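You operate a simulated robot arm through the tools that you are given. There is no shell and no other tool.

You run a simulated robot arm. Do the job below in one go: nothing can be reset, and whatever is moved stays where it is left.

Task
Close the three open zips in number order and fold their flaps down.
Fine: the green one is shut already.

It is judged by the outcome, as a careful person would: the job done as asked, and still so three seconds after it is handed in. It fails if anything else is knocked over, pushed out of place, dropped, spilled or broken. Flat cloth is picked up by pressing the open fingertips on it (5 to 10 N) and closing them slowly along it; thin cloth reads only 2 to 8 mm in the jaws.

Robot
A 6-joint arm with a two-finger gripper, fixed in place. Base frame: the origin is on the floor under the middle of its stand, x ahead of it, y to its left, z up; the work surface is at about z = 632. Lengths are in mm, angles in rad, forces in N, time in s.
It reaches about 1637 mm from its shoulder. Its first joint turns from -2.897 to 2.897 rad. Payload 3.43 kg.
The tool frame sits at the grasp point between the pads (the TCP): z along the fingers, y along the line on which they close. The tips reach 20 mm beyond it. The gripper opens to 190 mm; its body begins 248 mm behind the TCP.
Orientation is that of the tool frame in the base frame, as [roll, pitch, yaw] about the fixed x, y, z axes, in that order (R = Rz(yaw) Ry(pitch) Rx(roll)). With the fingers straight down and closing along the base's y, the tool's x points along the base's -x, its y along +y and its z along -z.

Tools
- The arm moves only by the tool apply_moves. Its argument "motion" is a list of rows, each an object of numbers (a shift or turn left out is 0, a gripper value left out holds the last): "tx", "ty", "tz": the shift along the base's x, y, z in m; "rx", "ry", "rz": the turn, a rotation vector about the base's x, y, z in rad; "hand": the opening, from 0 (shut) to 1 (fully open). In form: [{"tx": .., "ty": .., "tz": .., "rx": .., "ry": .., "rz": .., "hand": ..}, ...]. A call has 1 to 20 rows; each row shifts and turns the commanded pose from where the row before left it. Each row takes 0.2 s and may step no farther than 50 mm and 0.15 rad from the row before; otherwise, or with a gripper value out of range, the whole call is refused. Where a pose cannot be reached the arm comes as near as it can. A force on the tool above 40 N (or 10 N above the force at the start of the call, whichever is more), or a blocked arm, ends the call early, and 0.2 s more pass. The fingers move at their own pace (about 45 mm/s each) and stop on an object; they squeeze with about 41 N. The grip force told is the motor's: it shows also when the fingers shut on nothing. Time passes only in rows, and 0.2 s behind the last, so rows that do not move let the fingers close. It gives the time, the measured TCP pose, the force on the tool (base axes), the opening and the grip force at its end, in the units of the frame above (readings bear some noise), with the torque about the TCP (base axes, N m) and any sound that the robot's microphone picked up.
- Cameras (640 x 400 px; columns grow to the right, rows downward): "scene" is fixed at [394.9, -498.7, 1382.5]; the picture's right is [0.70, -0.71, 0.00], its down [-0.51, -0.50, -0.70] and it looks along [0.50, 0.49, -0.71] (base axes); focal length 346 px, centre (320, 200). "wrist" rides on the gripper at [70, -8, -288] in the tool frame; the picture's right is [0.12, 0.99, 0.00], its down [-0.96, 0.12, -0.25] and it looks along [-0.25, 0.03, 0.97] (tool axes); focal length 261 px, centre (320, 200). There is no depth. A picture from a camera that has moved, and an enlarged one, comes with that camera's place and axes in the base frame and with its lens. The place of the scene camera against the robot may be out by one fixed shift of up to 25 mm in any direction.
- capture(camera): a new picture of that camera. It takes no simulated time.
- lift_body(by): slides the trunk up (or, below 0, down) by that many mm; the arm rides with it, the base frame stays. It gives what a move gives, with no picture.
- inspect(camera, box): a new picture of the part [left, top, right, bottom] of that camera's present view, enlarged. It takes no simulated time.
- sign_off(): hands the job in; it is judged then, once.

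Nothing tells you positions but the pictures and the camera data. Unless the task says otherwise, let go and move clear before handing in.

The tools are called as name(argument=value, ...) on one line, values as JSON. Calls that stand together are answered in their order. apply_moves: Moves the arm, as the interface text tells. Its arguments: {"type":"object","properties":{"motion":{"type":"array","items":{"type":"object","properties":{"tx":{"type":"number"},"ty":{"type":"number"},"tz":{"type":"number"},"rx":{"type":"number"},"ry":{"type":"number"},"rz":{"type":"number"},"hand":{"type":"number"}}}}},"required":["motion"]} The other tools are called the same way: lift_body (by) moves the trunk up or down; capture (camera) takes a picture; inspect (camera, box) takes an enlarged picture of a part of a camera's view; sign_off () hands the job in.

At the start:

```text
t: 0.0
tool_pos: [720.4, 106.9, 885.7]
ee_rot: [3.141, 0.001, -3.141]
force: [0.4, 0.3, -0.6]
wrist_torque: [-0.01, -0.02, 0.01]
finger_gap: 189.7
grasp_force: 0.1
trunk travel left (down, up): [-100.0, 140.0]
```

scene: 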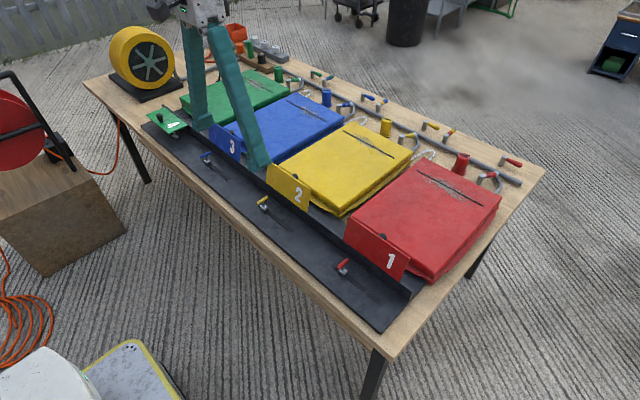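
wrist: 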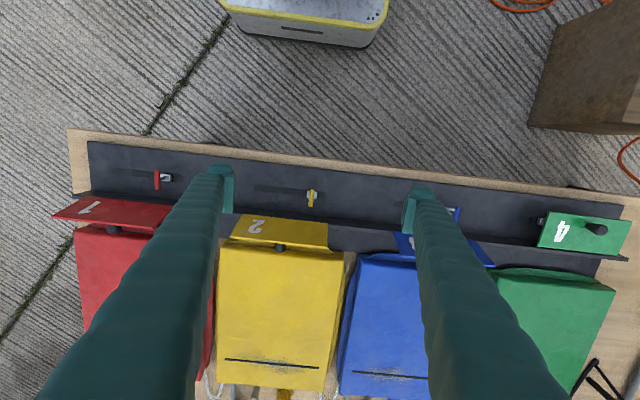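

I see four coloured pouches on a bench (red 1, yellow 2, blue 3, green 4), with a dark strip in front carrying coloured pulls and numbered flaps. I'll take enlarged pictures before moving anything.

inspect(camera="scene", box=[320, 140, 520, 340])

inspect(camera="scene", box=[220, 100, 420, 230])

inspect(camera="scene", box=[130, 40, 330, 170])

inspect(camera="wrist", box=[50, 120, 350, 310])

inspect(camera="wrist", box=[340, 160, 640, 350])

```text
2.00 times, centred on (420, 240) of scene
camera zoom: at [394.9, -498.7, 1382.5], right [0.7, -0.71, 0.0], down [-0.51, -0.5, -0.7], along [0.5, 0.49, -0.71], focal length 693 px, centre (120, 120)
```

zoom: 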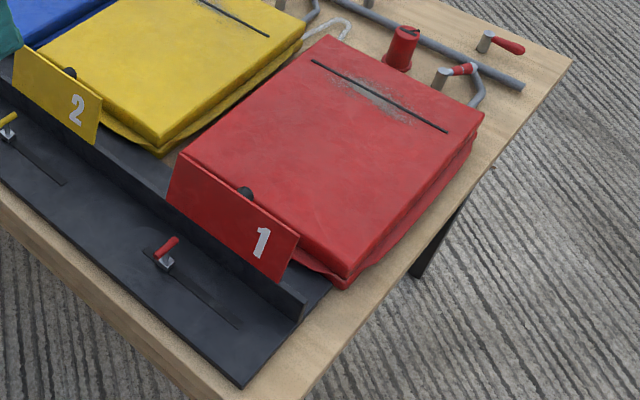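

```text
3.08 times, centred on (320, 165) of scene
camera zoom: at [394.9, -498.7, 1382.5], right [0.7, -0.71, 0.0], down [-0.51, -0.5, -0.7], along [0.5, 0.49, -0.71], focal length 1066 px, centre (320, 308)
```

zoom: 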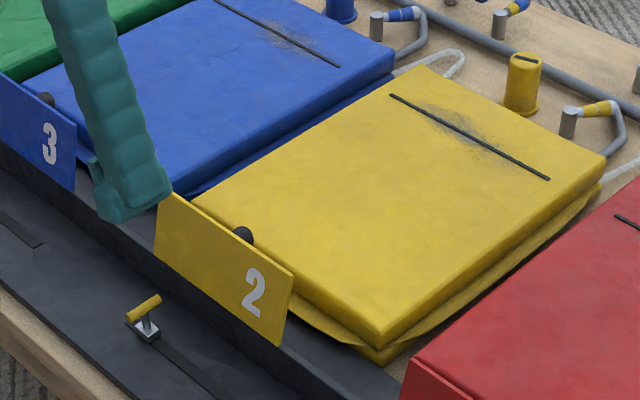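

```text
3.08 times, centred on (230, 105) of scene
camera zoom: at [394.9, -498.7, 1382.5], right [0.7, -0.71, 0.0], down [-0.51, -0.5, -0.7], along [0.5, 0.49, -0.71], focal length 1066 px, centre (597, 492)
```

zoom: 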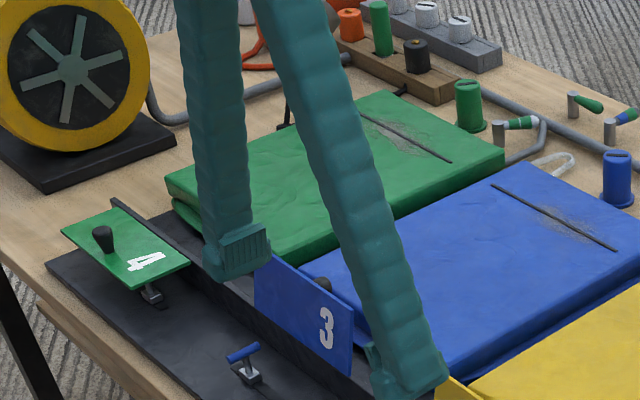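

```text
2.11 times, centred on (200, 215) of wrist
camera zoom: at [647.8, 99.4, 1172.7], right [-0.12, 0.99, 0.0], down [0.96, 0.12, 0.25], along [0.25, 0.03, -0.97], focal length 549 px, centre (573, 168)
```

zoom: 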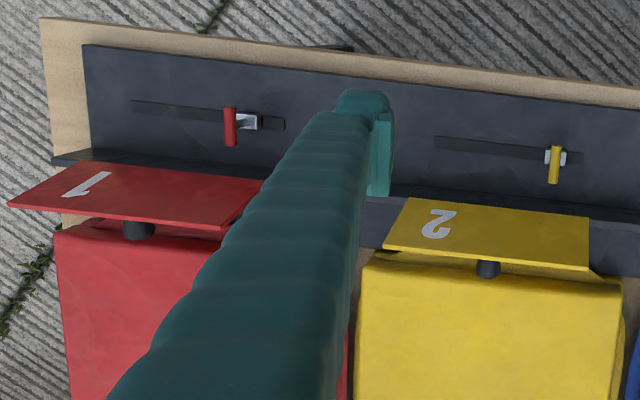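

```text
2.11 times, centred on (490, 255) of wrist
camera zoom: at [647.8, 99.4, 1172.7], right [-0.12, 0.99, 0.0], down [0.96, 0.12, 0.25], along [0.25, 0.03, -0.97], focal length 549 px, centre (-38, 84)
```

zoom: 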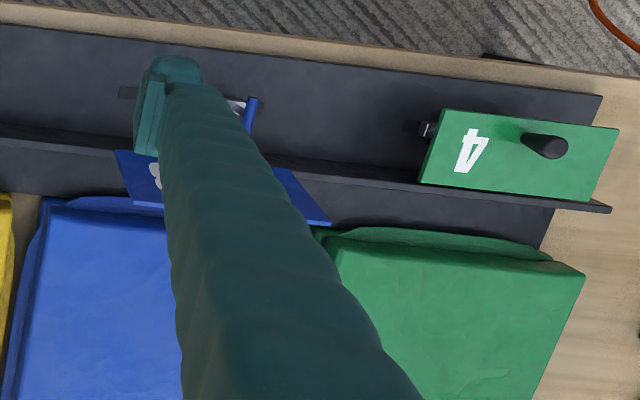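

The coloured T-handled sliders sit in slots on the dark strip, with hinged numbered flaps behind them. Green, the shut one, has its slider near the -y end under a folded flap. I'll look closer to confirm which end is shut and how high the handles are.

inspect(camera="scene", box=[140, 95, 200, 140])

inspect(camera="scene", box=[180, 130, 260, 185])

inspect(camera="scene", box=[240, 155, 330, 235])

inspect(camera="scene", box=[320, 190, 430, 310])

inspect(camera="wrist", box=[510, 190, 640, 270])

inspect(camera="wrist", box=[230, 160, 350, 250])

inspect(camera="wrist", box=[50, 150, 200, 250])

```text
8.89 times, centred on (170, 118) of scene
camera zoom: at [394.9, -498.7, 1382.5], right [0.7, -0.71, 0.0], down [-0.51, -0.5, -0.7], along [0.5, 0.49, -0.71], focal length 3080 px, centre (1653, 933)
```

zoom: 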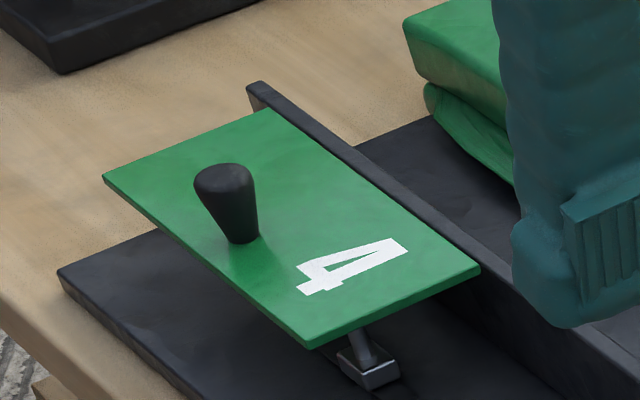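

```text
7.27 times, centred on (220, 158) of scene
camera zoom: at [394.9, -498.7, 1382.5], right [0.7, -0.71, 0.0], down [-0.51, -0.5, -0.7], along [0.5, 0.49, -0.71], focal length 2520 px, centre (1047, 509)
```

zoom: 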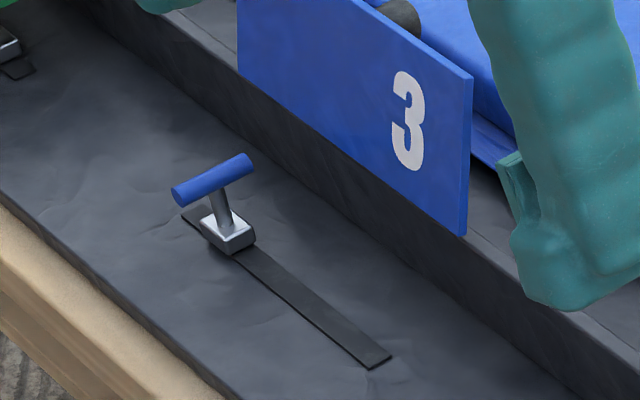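

```text
5.00 times, centred on (285, 195) of scene
camera zoom: at [394.9, -498.7, 1382.5], right [0.7, -0.71, 0.0], down [-0.51, -0.5, -0.7], along [0.5, 0.49, -0.71], focal length 1733 px, centre (495, 225)
```

zoom: 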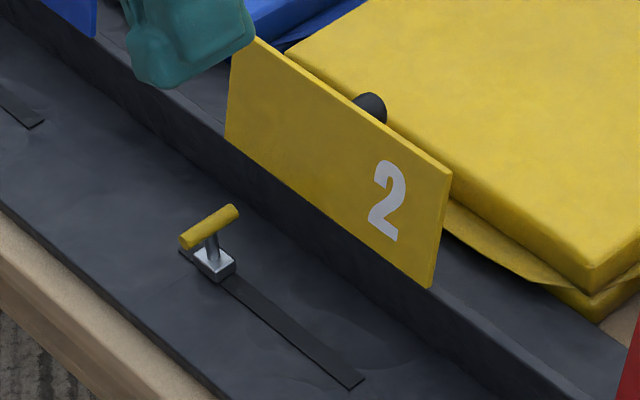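

```text
3.33 times, centred on (375, 250) of scene
camera zoom: at [394.9, -498.7, 1382.5], right [0.7, -0.71, 0.0], down [-0.51, -0.5, -0.7], along [0.5, 0.49, -0.71], focal length 1155 px, centre (137, 33)
```

zoom: 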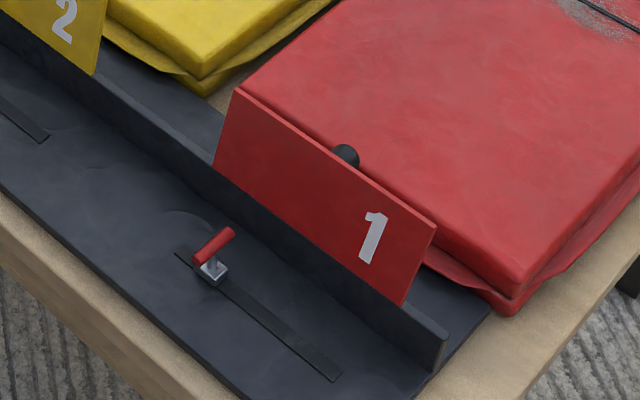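

```text
4.92 times, centred on (575, 230) of wrist
camera zoom: at [647.8, 99.4, 1172.7], right [-0.12, 0.99, 0.0], down [0.96, 0.12, 0.25], along [0.25, 0.03, -0.97], focal length 1283 px, centre (-935, 52)
```

zoom: 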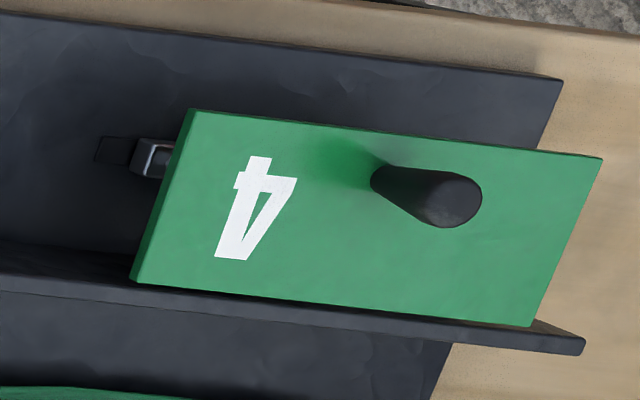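

```text
4.44 times, centred on (290, 205) of wrist
camera zoom: at [647.8, 99.4, 1172.7], right [-0.12, 0.99, 0.0], down [0.96, 0.12, 0.25], along [0.25, 0.03, -0.97], focal length 1158 px, centre (453, 178)
```

zoom: 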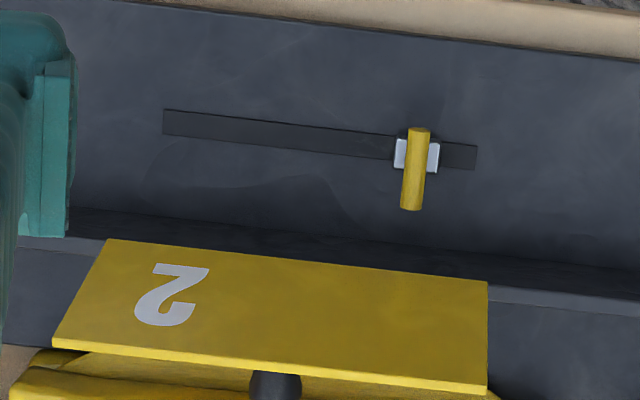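

```text
4.00 times, centred on (125, 200) of wrist
camera zoom: at [647.8, 99.4, 1172.7], right [-0.12, 0.99, 0.0], down [0.96, 0.12, 0.25], along [0.25, 0.03, -0.97], focal length 1043 px, centre (1100, 200)
```

zoom: 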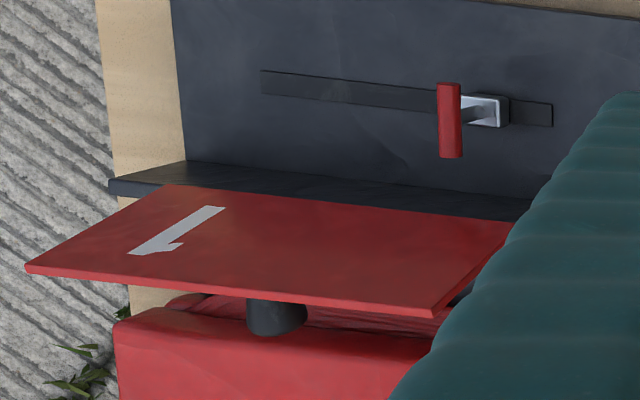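

Each open slider sits near the +y end of its slot, and green's shut one is near the -y end, so closing means sliding about 92 mm toward -y. The flaps hinge at the low wall (x≈820, z≈685), lean back toward the bags and fold forward toward -x. I'll move above the red slider, taken to be at about (773, -198, 680), and narrow the fingers.

apply_moves(motion=[{"tx": 0.0075, "ty": -0.0435, "hand": 0.35}, {"tx": 0.0075, "ty": -0.0435}, {"tx": 0.0075, "ty": -0.0435}, {"tx": 0.0075, "ty": -0.0435}, {"tx": 0.0075, "ty": -0.0435}, {"tx": 0.0075, "ty": -0.0435}, {"tx": 0.0075, "ty": -0.0435}, {"tz": -0.03}, {"tz": -0.03}, {}])

capture(camera="wrist")

capture(camera="scene")

```text
t: 2.2
tool_pos: [771.9, -197.0, 826.3]
ee_rot: [-3.141, 0.0, -3.141]
force: [0.6, -0.3, -0.4]
wrist_torque: [0.01, 0.02, 0.01]
finger_gap: 66.6
grasp_force: 0.1
trunk travel left (down, up): [-100.0, 140.0]
```

```text
taken
camera wrist: at [700.4, -204.9, 1113.4], right [-0.12, 0.99, 0.0], down [0.96, 0.12, 0.25], along [0.25, 0.03, -0.97], focal length 261 px, centre (320, 200)
```

wrist: 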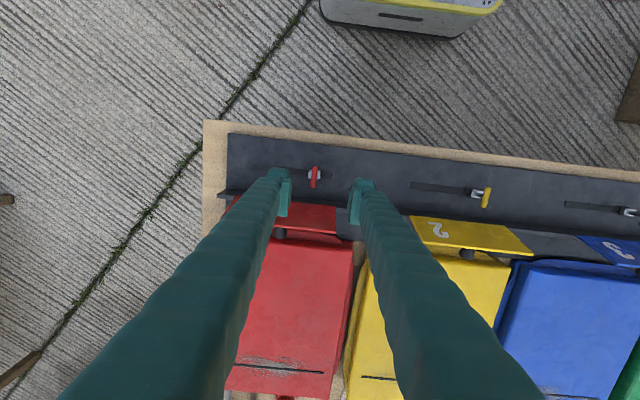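

```text
taken
```

scene: 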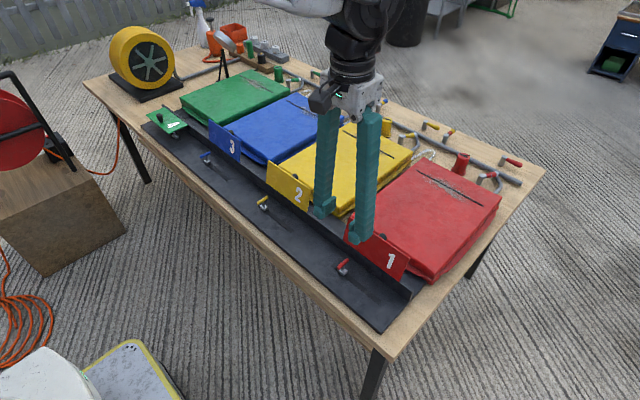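

inspect(camera="wrist", box=[200, 120, 400, 260])

inspect(camera="scene", box=[300, 170, 440, 300])

```text
2.86 times, centred on (300, 190) of wrist
camera zoom: at [700.4, -204.9, 1113.4], right [-0.12, 0.99, 0.0], down [0.96, 0.12, 0.25], along [0.25, 0.03, -0.97], focal length 745 px, centre (377, 229)
```

zoom: 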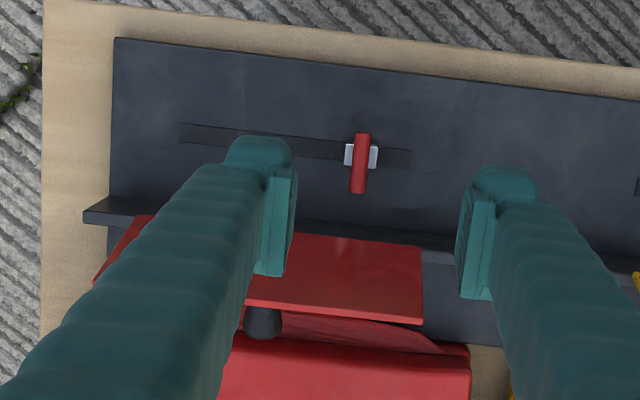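

```text
3.08 times, centred on (370, 235) of scene
camera zoom: at [394.9, -498.7, 1382.5], right [0.7, -0.71, 0.0], down [-0.51, -0.5, -0.7], along [0.5, 0.49, -0.71], focal length 1066 px, centre (166, 92)
```

zoom: 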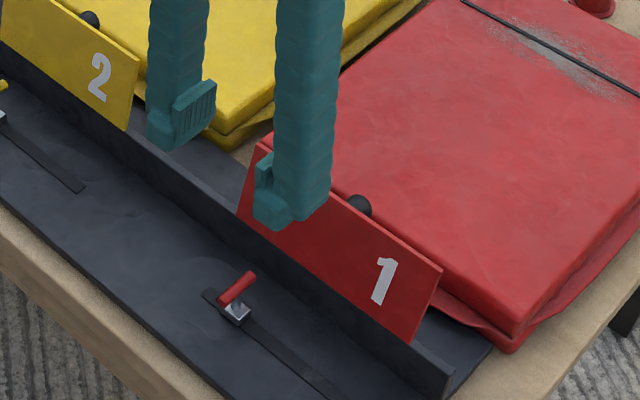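

The red bar is at about (773, -206, 680). I'll centre the open fingers on it and descend until the tips are just above the slider block.

apply_moves(motion=[{"tx": 0.0015, "ty": -0.009}, {"tz": -0.04}, {"tz": -0.04}, {"tz": -0.03}, {"tz": -0.02}, {}])

inspect(camera="wrist", box=[220, 120, 420, 260])

inspect(camera="scene", box=[300, 200, 420, 310])

```text
t: 3.6
tool_pos: [775.9, -205.5, 695.8]
ee_rot: [3.141, 0.0, -3.141]
force: [0.4, -0.7, 0.8]
wrist_torque: [0.01, 0.01, 0.04]
finger_gap: 66.7
grasp_force: 0.2
trunk travel left (down, up): [-100.0, 140.0]
```

```text
2.86 times, centred on (320, 190) of wrist
camera zoom: at [703.9, -213.8, 983.7], right [-0.12, 0.99, 0.0], down [0.96, 0.12, 0.25], along [0.25, 0.03, -0.97], focal length 745 px, centre (320, 229)
```

zoom: 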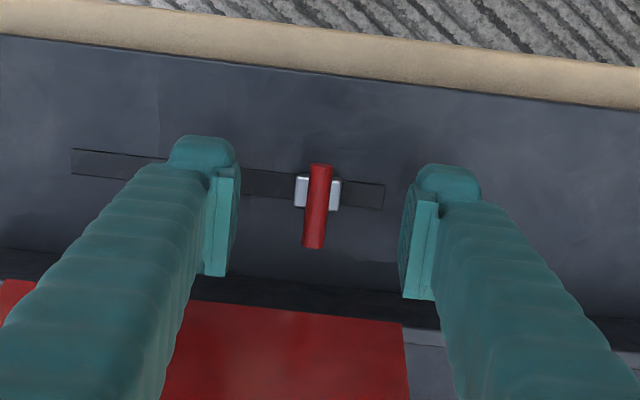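

```text
3.64 times, centred on (360, 255) of scene
camera zoom: at [394.9, -498.7, 1382.5], right [0.7, -0.71, 0.0], down [-0.51, -0.5, -0.7], along [0.5, 0.49, -0.71], focal length 1260 px, centre (174, 0)
```

zoom: 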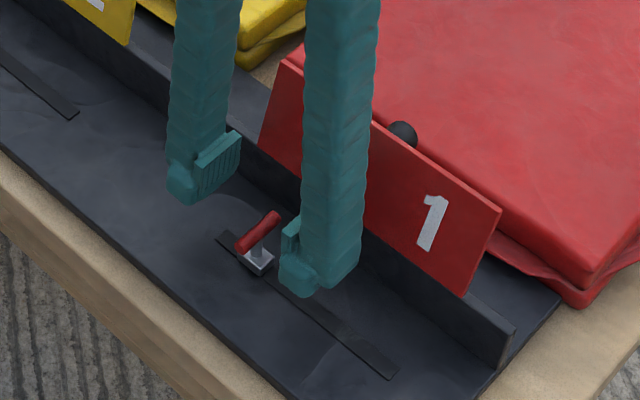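

The bar lies midway between the fingers at about (772, -207). I'll lower a little more and close on it.

apply_moves(motion=[{"tx": -0.003, "ty": -0.0015, "tz": -0.008}, {"hand": 0.2}, {"hand": 0.12}, {"hand": 0.05}, {"hand": 0.03}, {}, {}])

inspect(camera="wrist", box=[220, 120, 420, 260])

inspect(camera="scene", box=[300, 200, 420, 310])

```text
t: 5.2
tool_pos: [771.9, -208.0, 687.6]
ee_rot: [3.14, -0.001, -3.141]
force: [0.3, 0.6, -1.3]
wrist_torque: [-0.02, 0.03, -0.01]
finger_gap: 5.8
grasp_force: 0.2
trunk travel left (down, up): [-100.0, 140.0]
```

```text
2.86 times, centred on (320, 190) of wrist
camera zoom: at [700.6, -215.4, 976.0], right [-0.12, 0.99, 0.0], down [0.96, 0.12, 0.25], along [0.25, 0.03, -0.97], focal length 745 px, centre (320, 229)
```

zoom: 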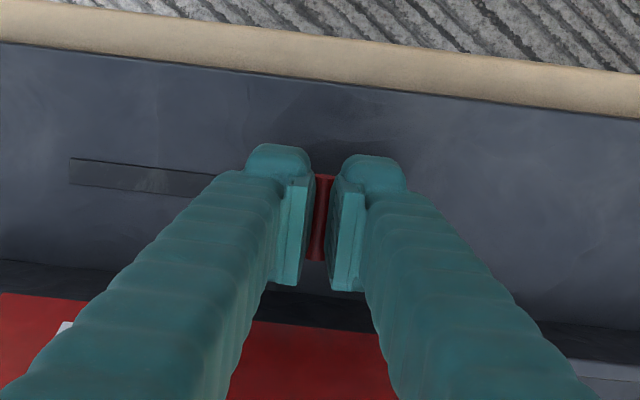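

```text
3.64 times, centred on (360, 255) of scene
camera zoom: at [394.9, -498.7, 1382.5], right [0.7, -0.71, 0.0], down [-0.51, -0.5, -0.7], along [0.5, 0.49, -0.71], focal length 1260 px, centre (174, 0)
```

zoom: 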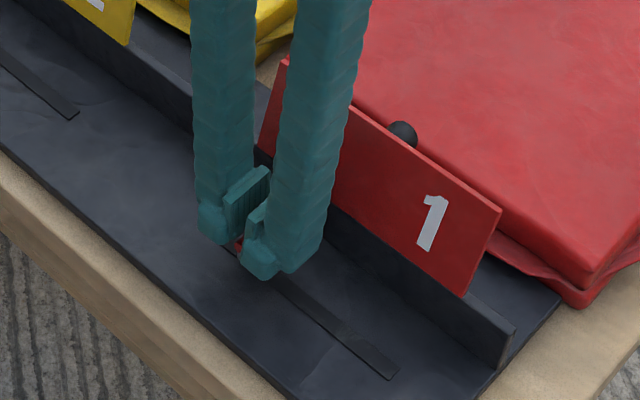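

The fingers shut to 5.8 mm with no grip force, so the bar is just below the tips. Triangulating the wrist views puts it at about z≈665. I'll reopen, lower about 16 mm and close again.

apply_moves(motion=[{"hand": 0.22}, {"tx": 0.003}, {}, {"tz": -0.006}, {"tz": -0.005}, {"tz": -0.004}, {}])

inspect(camera="wrist", box=[220, 120, 420, 260])

inspect(camera="scene", box=[310, 220, 400, 300])

```text
t: 6.8
tool_pos: [773.6, -207.6, 671.3]
ee_rot: [-3.141, -0.001, 3.141]
force: [-0.5, 0.1, -0.6]
wrist_torque: [-0.02, -0.02, 0.03]
finger_gap: 41.7
grasp_force: 0.0
trunk travel left (down, up): [-100.0, 140.0]
```

```text
2.86 times, centred on (320, 190) of wrist
camera zoom: at [702.6, -215.3, 959.4], right [-0.12, 0.99, 0.0], down [0.96, 0.12, 0.25], along [0.25, 0.03, -0.97], focal length 745 px, centre (320, 229)
```

zoom: 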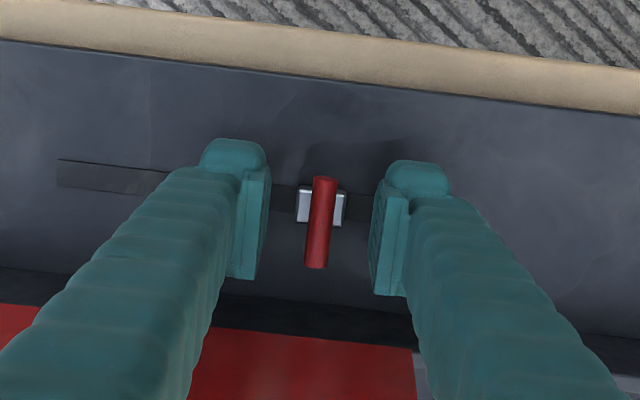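

```text
5.00 times, centred on (355, 260) of scene
camera zoom: at [394.9, -498.7, 1382.5], right [0.7, -0.71, 0.0], down [-0.51, -0.5, -0.7], along [0.5, 0.49, -0.71], focal length 1733 px, centre (145, -100)
```

zoom: 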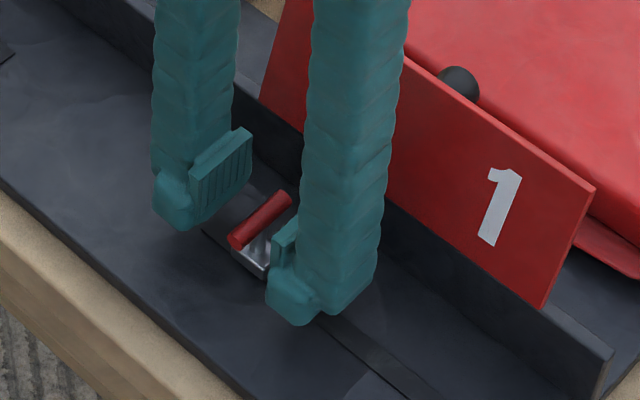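

Now the bar is visibly between the pads. Closing on it.

apply_moves(motion=[{"tx": 0.002, "tz": -0.002, "hand": 0.12}, {"hand": 0.08}, {"hand": 0.03}, {"hand": 0.03}, {}, {}])

inspect(camera="wrist", box=[220, 120, 420, 260])

inspect(camera="scene", box=[310, 220, 400, 300])

```text
t: 8.2
tool_pos: [777.0, -205.3, 670.2]
ee_rot: [3.14, 0.001, -3.141]
force: [0.2, 0.4, -0.9]
wrist_torque: [-0.01, 0.02, -0.01]
finger_gap: 8.3
grasp_force: 42.5
trunk travel left (down, up): [-100.0, 140.0]
```

```text
2.86 times, centred on (320, 190) of wrist
camera zoom: at [704.2, -215.0, 957.5], right [-0.12, 0.99, 0.0], down [0.96, 0.12, 0.25], along [0.25, 0.03, -0.97], focal length 745 px, centre (320, 229)
```

zoom: 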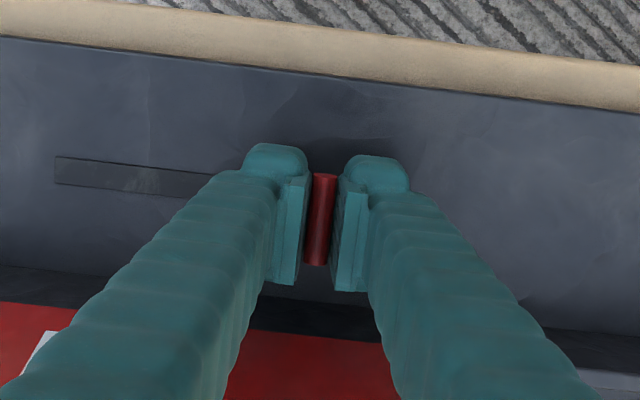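

```text
5.00 times, centred on (355, 260) of scene
camera zoom: at [394.9, -498.7, 1382.5], right [0.7, -0.71, 0.0], down [-0.51, -0.5, -0.7], along [0.5, 0.49, -0.71], focal length 1733 px, centre (145, -100)
```

zoom: 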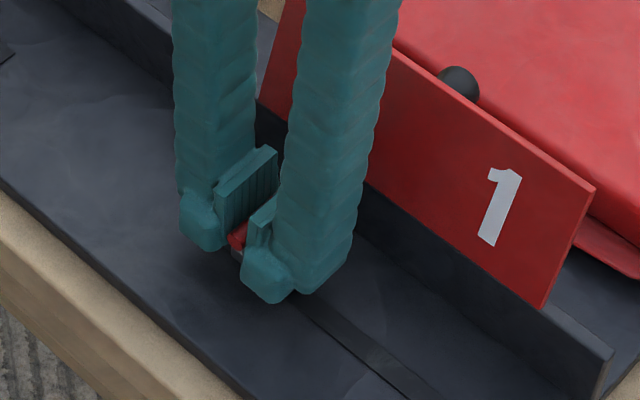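

I have it: gap 8.3 mm, grip 42 N. I'll slide it toward -y, starting with a short stretch while watching the force.

apply_moves(motion=[{"ty": -0.004}, {"ty": -0.006}, {"ty": -0.008}, {"ty": -0.008}])

inspect(camera="scene", box=[310, 220, 420, 310])

```text
t: 9.2
tool_pos: [775.6, -232.9, 669.5]
ee_rot: [3.142, -0.001, -3.138]
force: [10.9, -0.4, -10.2]
wrist_torque: [0.0, -0.08, 0.03]
finger_gap: 8.3
grasp_force: 41.7
trunk travel left (down, up): [-100.0, 140.0]
```

```text
4.44 times, centred on (365, 265) of scene
camera zoom: at [394.9, -498.7, 1382.5], right [0.7, -0.71, 0.0], down [-0.51, -0.5, -0.7], along [0.5, 0.49, -0.71], focal length 1540 px, centre (120, -89)
```

zoom: 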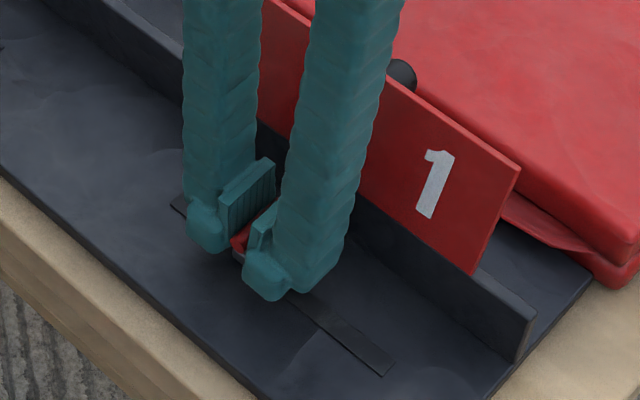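

The slider is moving with the hand, about 27 mm so far, but some side force has built up (x +11, z -10). I'll hold still for a moment to see if it settles.

apply_moves(motion=[{}, {}])

inspect(camera="wrist", box=[220, 120, 420, 260])

```text
t: 9.8
tool_pos: [775.2, -233.4, 670.3]
ee_rot: [3.139, 0.0, -3.141]
force: [17.6, 0.7, -9.8]
wrist_torque: [-0.01, -0.16, 0.02]
finger_gap: 8.2
grasp_force: 42.0
trunk travel left (down, up): [-100.0, 140.0]
```

```text
2.86 times, centred on (320, 190) of wrist
camera zoom: at [704.0, -241.3, 957.6], right [-0.12, 0.99, 0.0], down [0.96, 0.12, 0.25], along [0.25, 0.03, -0.97], focal length 745 px, centre (320, 229)
```

zoom: 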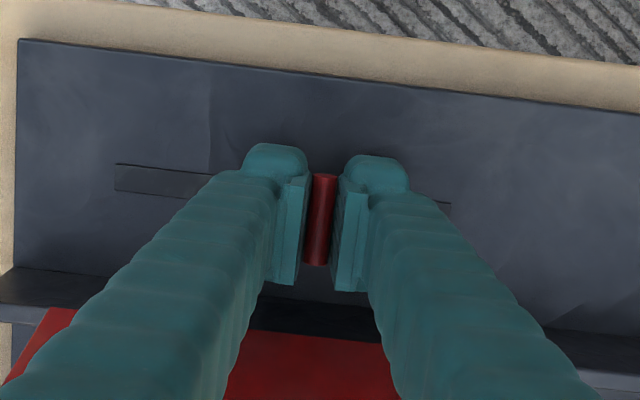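

The side force stays, so the hand is slightly off the slider's line. I'll ease the commanded pose a little in +x and -z and see if it drops.

apply_moves(motion=[{"tx": 0.001, "tz": -0.0005}, {}])

```text
t: 10.4
tool_pos: [775.9, -233.2, 669.3]
ee_rot: [-3.141, 0.001, 3.14]
force: [8.6, 0.4, 2.6]
wrist_torque: [0.02, 0.07, -0.01]
finger_gap: 8.2
grasp_force: 42.3
trunk travel left (down, up): [-100.0, 140.0]
```

That worked: the stiffness is about 9 N/mm in x and 24 N/mm in z. I'll keep sliding with a small +x correction, in short stretches.

apply_moves(motion=[{"tx": 0.0008, "ty": -0.005, "tz": 0.0001}, {"tx": 0.0002, "ty": -0.007}, {"tx": 0.0003, "ty": -0.007}, {}])

```text
t: 11.4
tool_pos: [775.7, -253.3, 670.5]
ee_rot: [3.141, -0.002, 3.141]
force: [-17.6, -0.3, 17.7]
wrist_torque: [-0.02, 0.39, 0.0]
finger_gap: 8.3
grasp_force: 42.0
trunk travel left (down, up): [-100.0, 140.0]
```

Now it's overcorrected, so the track runs straight along y after all. I'll back off the x and z shifts.

apply_moves(motion=[{"tx": -0.001, "tz": 0.0003}, {}])

```text
t: 12.0
tool_pos: [775.4, -253.0, 669.6]
ee_rot: [3.142, -0.001, -3.141]
force: [-22.0, -0.1, 11.4]
wrist_torque: [0.01, 0.16, 0.01]
finger_gap: 8.1
grasp_force: 42.2
trunk travel left (down, up): [-100.0, 140.0]
```

apply_moves(motion=[{"tx": -0.001, "tz": 0.0002}, {}])

```text
t: 12.6
tool_pos: [775.6, -252.5, 670.5]
ee_rot: [-3.14, -0.001, -3.139]
force: [-15.4, 0.4, 1.4]
wrist_torque: [0.0, 0.02, -0.01]
finger_gap: 8.2
grasp_force: 42.1
trunk travel left (down, up): [-100.0, 140.0]
```

apply_moves(motion=[{"tx": -0.0006, "tz": 0.0}, {}, {}])

```text
t: 13.4
tool_pos: [775.3, -251.7, 670.1]
ee_rot: [-3.14, 0.0, -3.141]
force: [-5.6, -0.6, -6.1]
wrist_torque: [0.02, -0.03, 0.01]
finger_gap: 8.2
grasp_force: 42.0
trunk travel left (down, up): [-100.0, 140.0]
```

A rigid grip fights the track across its line. The slider runs freely in y, so I'll loosen the fingers slightly, keep the bar between them, and push with the +y finger.

apply_moves(motion=[{"hand": 0.08}, {}, {}])

inspect(camera="wrist", box=[220, 120, 420, 260])

```text
t: 14.2
tool_pos: [776.3, -252.0, 669.0]
ee_rot: [3.141, 0.001, 3.141]
force: [-0.3, -0.2, -0.2]
wrist_torque: [0.01, 0.0, 0.0]
finger_gap: 15.0
grasp_force: 0.1
trunk travel left (down, up): [-100.0, 140.0]
```

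```text
2.86 times, centred on (320, 190) of wrist
camera zoom: at [704.0, -260.7, 957.8], right [-0.12, 0.99, 0.0], down [0.96, 0.12, 0.25], along [0.25, 0.03, -0.97], focal length 745 px, centre (320, 229)
```

zoom: 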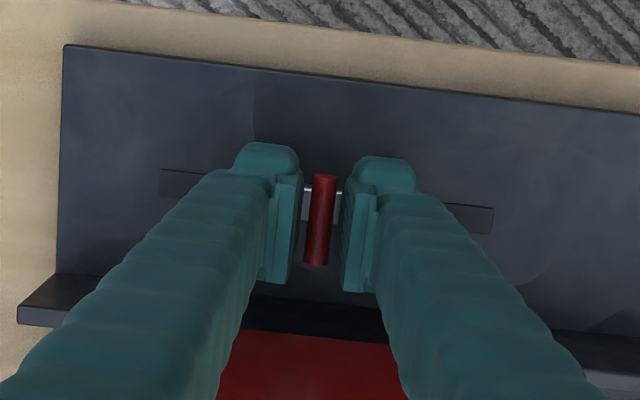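

All forces dropped to zero. Now I'll push toward -y in small steps.

apply_moves(motion=[{"ty": -0.006}, {"ty": -0.006}, {"ty": -0.006}, {"ty": -0.006}])

```text
t: 15.2
tool_pos: [775.6, -276.5, 670.4]
ee_rot: [3.14, 0.0, -3.142]
force: [-0.1, 0.2, 0.1]
wrist_torque: [0.0, 0.0, -0.01]
finger_gap: 15.3
grasp_force: 0.2
trunk travel left (down, up): [-100.0, 140.0]
```

inspect(camera="wrist", box=[220, 120, 420, 260])

inspect(camera="scene", box=[310, 220, 430, 320])

```text
2.86 times, centred on (320, 190) of wrist
camera zoom: at [703.8, -284.3, 958.2], right [-0.12, 0.99, 0.0], down [0.96, 0.12, 0.25], along [0.25, 0.03, -0.97], focal length 745 px, centre (320, 229)
```

zoom: 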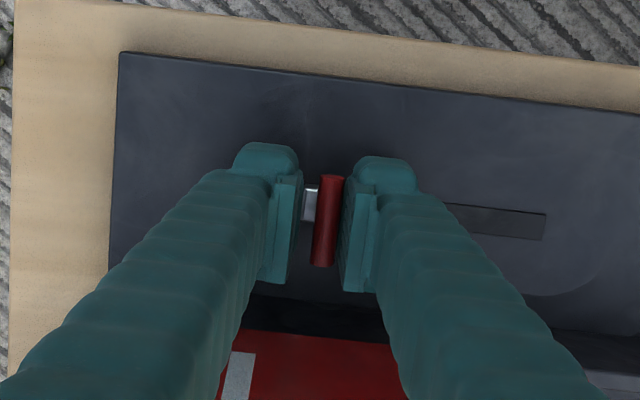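

```text
4.00 times, centred on (370, 270) of scene
camera zoom: at [394.9, -498.7, 1382.5], right [0.7, -0.71, 0.0], down [-0.51, -0.5, -0.7], along [0.5, 0.49, -0.71], focal length 1386 px, centre (120, -80)
```

zoom: 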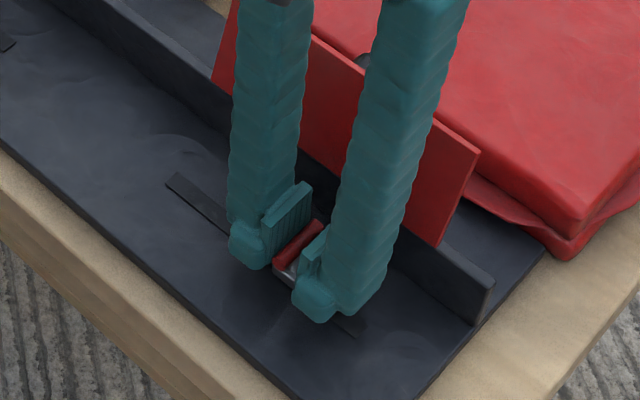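

The slider is following with almost no force. I'll continue toward its end stop in finer steps.

apply_moves(motion=[{"ty": -0.004}, {"ty": -0.004}, {"ty": -0.004}, {"ty": -0.003}])

```text
t: 16.2
tool_pos: [774.4, -291.5, 671.1]
ee_rot: [3.141, 0.001, -3.139]
force: [1.0, 0.5, 0.2]
wrist_torque: [0.01, 0.01, -0.01]
finger_gap: 15.4
grasp_force: 0.1
trunk travel left (down, up): [-100.0, 140.0]
```

apply_moves(motion=[{"ty": -0.003}, {"ty": -0.003}, {"ty": -0.002}])

inspect(camera="wrist", box=[220, 120, 420, 260])

inspect(camera="scene", box=[310, 220, 430, 320])

```text
t: 17.0
tool_pos: [775.2, -299.5, 671.0]
ee_rot: [-3.141, 0.0, -3.141]
force: [-0.2, 0.2, -0.1]
wrist_torque: [0.0, 0.0, -0.03]
finger_gap: 15.2
grasp_force: 0.9
trunk travel left (down, up): [-100.0, 140.0]
```

```text
2.86 times, centred on (320, 190) of wrist
camera zoom: at [703.6, -307.7, 958.1], right [-0.12, 0.99, 0.0], down [0.96, 0.12, 0.25], along [0.25, 0.03, -0.97], focal length 745 px, centre (320, 229)
```

zoom: 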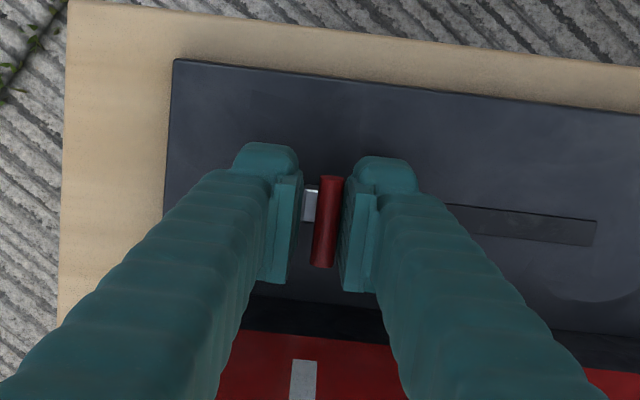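

```text
4.00 times, centred on (370, 270) of scene
camera zoom: at [394.9, -498.7, 1382.5], right [0.7, -0.71, 0.0], down [-0.51, -0.5, -0.7], along [0.5, 0.49, -0.71], focal length 1386 px, centre (120, -80)
```

zoom: 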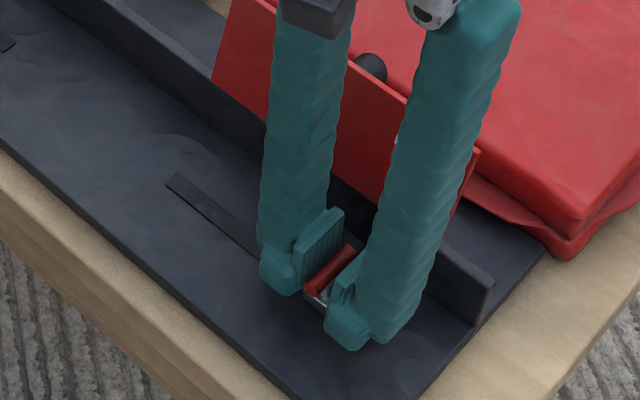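

apply_moves(motion=[{"ty": -0.002}, {"ty": -0.002}])

```text
t: 17.6
tool_pos: [775.8, -302.6, 671.0]
ee_rot: [-3.141, 0.001, -3.142]
force: [-0.2, 1.4, -1.4]
wrist_torque: [0.03, 0.0, -0.01]
finger_gap: 16.2
grasp_force: 0.6
trunk travel left (down, up): [-100.0, 140.0]
```

apply_moves(motion=[{"ty": -0.002}, {}])

inspect(camera="wrist", box=[270, 150, 370, 220])

```text
t: 18.2
tool_pos: [775.9, -304.4, 671.3]
ee_rot: [3.141, 0.0, -3.139]
force: [-0.7, 5.9, 0.1]
wrist_torque: [0.03, 0.04, -0.01]
finger_gap: 18.3
grasp_force: 2.6
trunk travel left (down, up): [-100.0, 140.0]
```

```text
5.71 times, centred on (320, 185) of wrist
camera zoom: at [703.9, -313.1, 958.3], right [-0.12, 0.99, 0.0], down [0.96, 0.12, 0.25], along [0.25, 0.03, -0.97], focal length 1489 px, centre (320, 286)
```

zoom: 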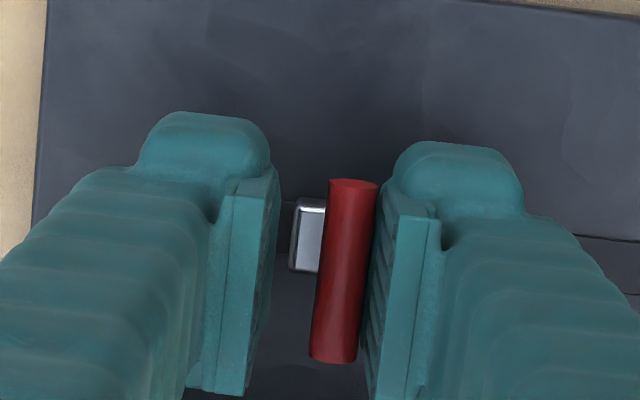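

A stop seems to be reached, with force rising to about 6 N. The position also matches green's: 93 mm of travel and about 23 mm from the slot end. One more small push to make sure it is fully home.

apply_moves(motion=[{"ty": -0.002}, {"ty": -0.001}, {}])

inspect(camera="wrist", box=[270, 150, 370, 220])

```text
t: 19.0
tool_pos: [775.8, -308.3, 670.5]
ee_rot: [3.141, 0.0, -3.141]
force: [4.3, 16.1, 4.1]
wrist_torque: [0.2, -0.05, -0.03]
finger_gap: 24.0
grasp_force: 7.3
trunk travel left (down, up): [-100.0, 140.0]
```

```text
5.71 times, centred on (320, 185) of wrist
camera zoom: at [703.6, -316.4, 958.0], right [-0.12, 0.99, 0.0], down [0.96, 0.12, 0.25], along [0.25, 0.03, -0.97], focal length 1489 px, centre (320, 286)
```

zoom: 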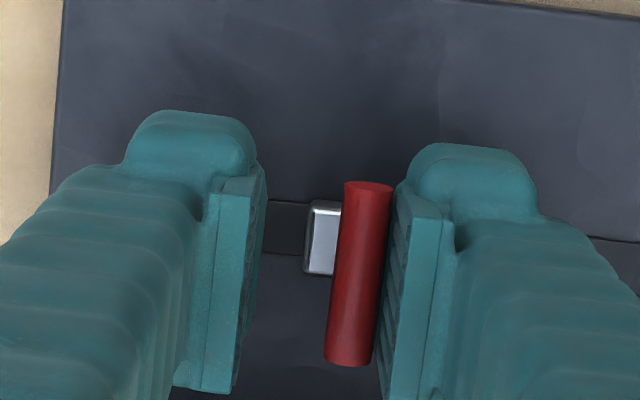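

It's firmly at the end stop with 16 N resisting and no movement. I'll back off, open slightly and lift clear.

apply_moves(motion=[{"ty": 0.006, "hand": 0.14}, {"ty": 0.001}, {}, {"tz": 0.03}, {"tz": 0.045}, {"tz": 0.045}])

inspect(camera="scene", box=[310, 190, 450, 320])

inspect(camera="wrist", box=[200, 120, 440, 290])

```text
t: 20.4
tool_pos: [777.2, -301.7, 791.7]
ee_rot: [3.141, 0.0, -3.141]
force: [0.2, -0.4, -1.4]
wrist_torque: [0.04, 0.09, 0.02]
finger_gap: 26.5
grasp_force: 0.2
trunk travel left (down, up): [-100.0, 140.0]
```

```text
3.08 times, centred on (380, 255) of scene
camera zoom: at [394.9, -498.7, 1382.5], right [0.7, -0.71, 0.0], down [-0.51, -0.5, -0.7], along [0.5, 0.49, -0.71], focal length 1066 px, centre (135, 31)
```

zoom: 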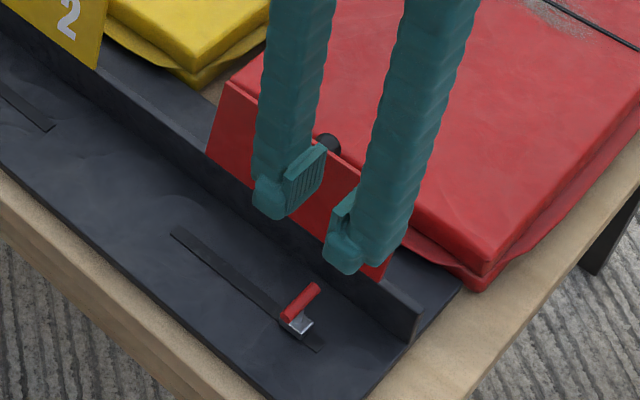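

```text
2.35 times, centred on (320, 205) of wrist
camera zoom: at [706.1, -309.2, 1078.8], right [-0.12, 0.99, 0.0], down [0.96, 0.12, 0.25], along [0.24, 0.03, -0.97], focal length 613 px, centre (320, 188)
```

zoom: 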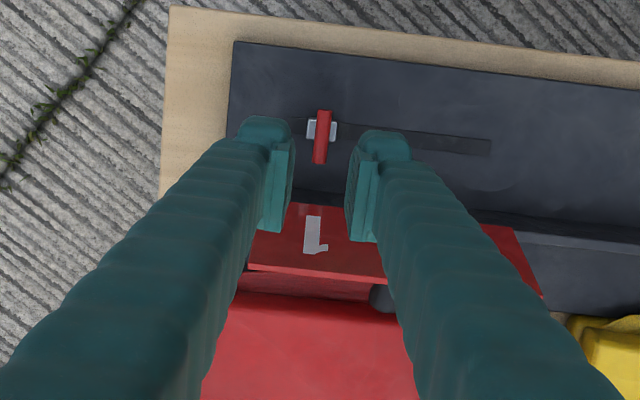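

Zip 1 is shut. Flap 1 now: from the views it spans y≈-335 to -164, its top edge is at x≈841, z≈751, its hinge at x≈818, z≈686, and its knob is near y≈-250. I'll rise, open the fingers to straddle the knob and go behind the flap.

apply_moves(motion=[{"tz": 0.045, "hand": 0.4}, {"tz": 0.03}, {"tx": 0.035, "ty": 0.017}, {"tx": 0.035, "ty": 0.017}, {"tx": 0.032, "ty": 0.018}, {}])

capture(camera="wrist")

inspect(camera="scene", box=[300, 130, 480, 310])

```text
t: 21.8
tool_pos: [878.5, -251.1, 867.1]
ee_rot: [-3.141, 0.001, -3.141]
force: [-0.6, -0.4, -0.2]
wrist_torque: [0.0, 0.0, 0.0]
finger_gap: 76.0
grasp_force: 0.1
trunk travel left (down, up): [-100.0, 140.0]
```

```text
taken
camera wrist: at [807.4, -259.4, 1153.7], right [-0.12, 0.99, 0.0], down [0.96, 0.12, 0.25], along [0.25, 0.03, -0.97], focal length 261 px, centre (320, 200)
```

wrist: 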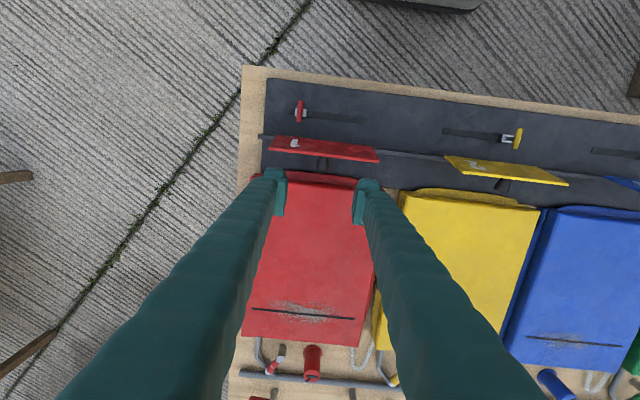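

```text
2.22 times, centred on (390, 220) of scene
camera zoom: at [394.9, -498.7, 1382.5], right [0.7, -0.71, 0.0], down [-0.51, -0.5, -0.7], along [0.5, 0.49, -0.71], focal length 770 px, centre (164, 156)
```

zoom: 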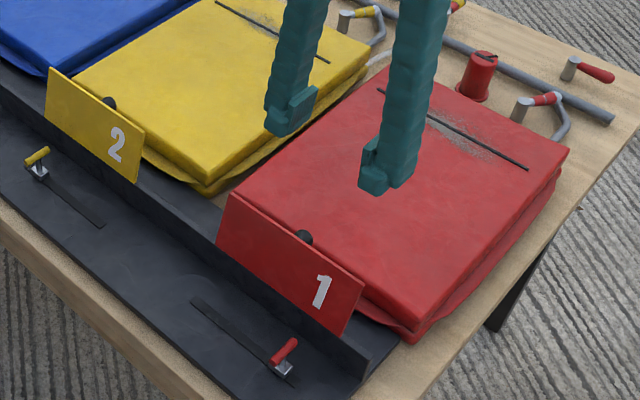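

inspect(camera="wrist", box=[230, 90, 410, 220])

inspect(camera="wrist", box=[380, 100, 600, 260])

```text
3.08 times, centred on (320, 155) of wrist
camera zoom: at [807.4, -259.4, 1153.7], right [-0.12, 0.99, 0.0], down [0.96, 0.12, 0.25], along [0.25, 0.03, -0.97], focal length 802 px, centre (320, 338)
```

zoom: 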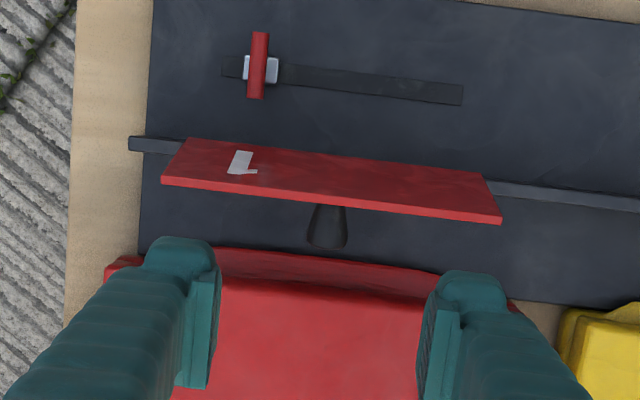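

```text
2.50 times, centred on (490, 180) of wrist
camera zoom: at [807.4, -259.4, 1153.7], right [-0.12, 0.99, 0.0], down [0.96, 0.12, 0.25], along [0.25, 0.03, -0.97], focal length 652 px, centre (-105, 250)
```

zoom: 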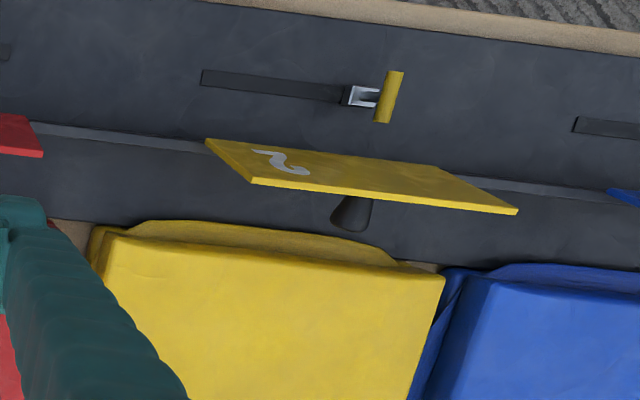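

The space behind flap 1 is clear, with the knob at y≈-250 between the fingers and the bag top at about z≈680. I'll descend behind the flap to tip height z≈728.

apply_moves(motion=[{"tx": 0.004}, {"tz": -0.04}, {"tz": -0.04}, {"tz": -0.03}, {"tz": -0.009}, {}])

inspect(camera="wrist", box=[200, 70, 440, 220])

inspect(camera="scene", box=[320, 180, 460, 310])

```text
t: 23.2
tool_pos: [880.1, -251.0, 745.8]
ee_rot: [-3.141, 0.001, 3.141]
force: [-0.6, 0.6, 0.0]
wrist_torque: [-0.01, 0.03, 0.0]
finger_gap: 76.1
grasp_force: 0.1
trunk travel left (down, up): [-100.0, 140.0]
```

```text
2.67 times, centred on (320, 145) of wrist
camera zoom: at [809.9, -258.6, 1034.4], right [-0.12, 0.99, 0.0], down [0.96, 0.12, 0.25], along [0.25, 0.03, -0.97], focal length 695 px, centre (320, 347)
```

zoom: 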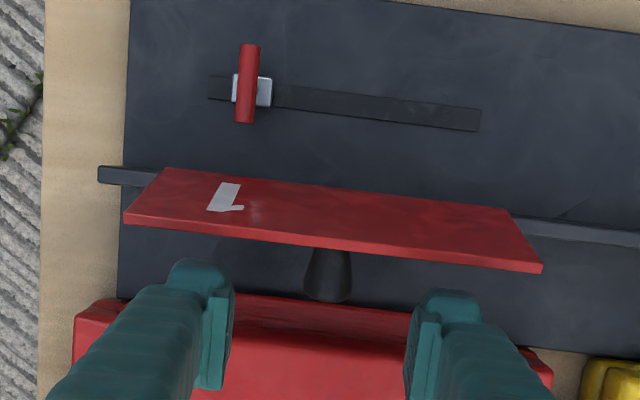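

```text
3.08 times, centred on (390, 245) of scene
camera zoom: at [394.9, -498.7, 1382.5], right [0.7, -0.71, 0.0], down [-0.51, -0.5, -0.7], along [0.5, 0.49, -0.71], focal length 1066 px, centre (105, 62)
```

zoom: 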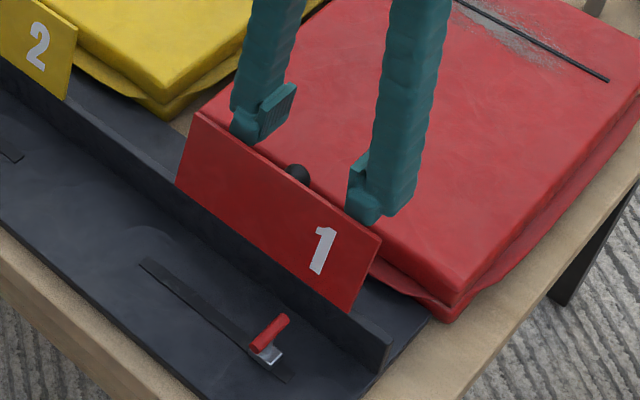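

The fingertips are behind the flap on either side of the knob. I'll push gently toward -x.

apply_moves(motion=[{"tx": -0.008}, {"tx": -0.008}, {"tx": -0.008}])

inspect(camera="wrist", box=[200, 70, 440, 220])

```text
t: 24.0
tool_pos: [857.1, -250.1, 746.6]
ee_rot: [-3.141, 0.001, 3.141]
force: [0.8, 0.0, -0.6]
wrist_torque: [-0.01, 0.03, 0.03]
finger_gap: 76.1
grasp_force: 0.1
trunk travel left (down, up): [-100.0, 140.0]
```

```text
2.67 times, centred on (320, 145) of wrist
camera zoom: at [785.7, -258.1, 1033.9], right [-0.12, 0.99, 0.0], down [0.96, 0.12, 0.25], along [0.25, 0.03, -0.97], focal length 695 px, centre (320, 347)
```

zoom: 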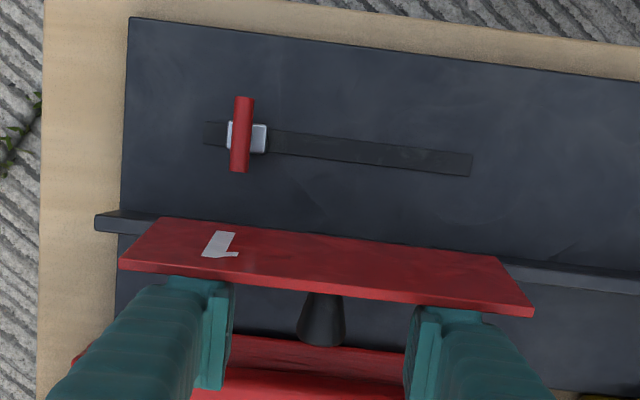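

apply_moves(motion=[{"tx": -0.006}, {"tx": -0.006}, {"tx": -0.006}])

inspect(camera="wrist", box=[200, 70, 440, 220])

inspect(camera="scene", box=[320, 180, 460, 310])

```text
t: 24.8
tool_pos: [839.2, -249.9, 746.3]
ee_rot: [-3.141, 0.0, -3.141]
force: [0.7, -0.4, -0.6]
wrist_torque: [0.04, 0.0, 0.0]
finger_gap: 76.0
grasp_force: 0.0
trunk travel left (down, up): [-100.0, 140.0]
```

```text
2.67 times, centred on (320, 145) of wrist
camera zoom: at [767.4, -257.8, 1034.4], right [-0.12, 0.99, 0.0], down [0.96, 0.12, 0.25], along [0.25, 0.03, -0.97], focal length 695 px, centre (320, 347)
```

zoom: 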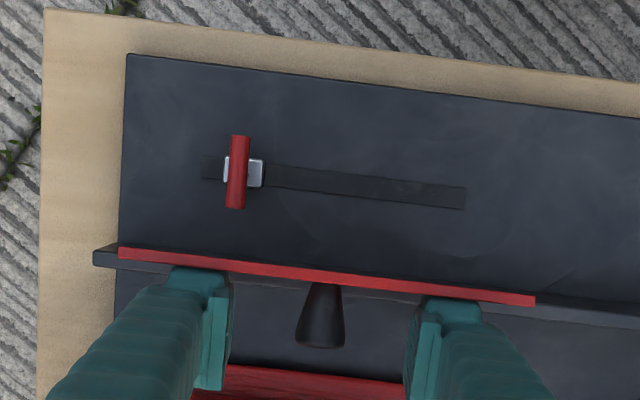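

```text
3.08 times, centred on (390, 245) of scene
camera zoom: at [394.9, -498.7, 1382.5], right [0.7, -0.71, 0.0], down [-0.51, -0.5, -0.7], along [0.5, 0.49, -0.71], focal length 1066 px, centre (105, 62)
```

zoom: 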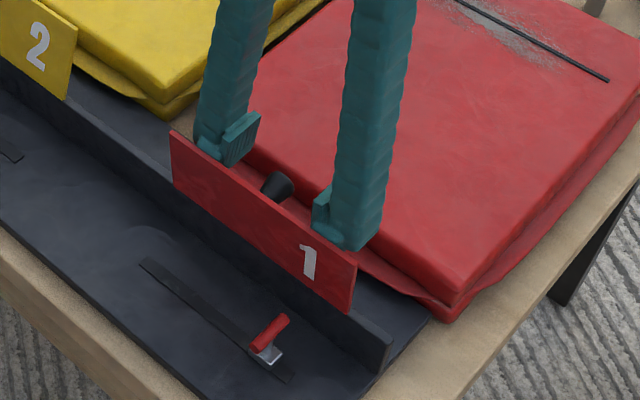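

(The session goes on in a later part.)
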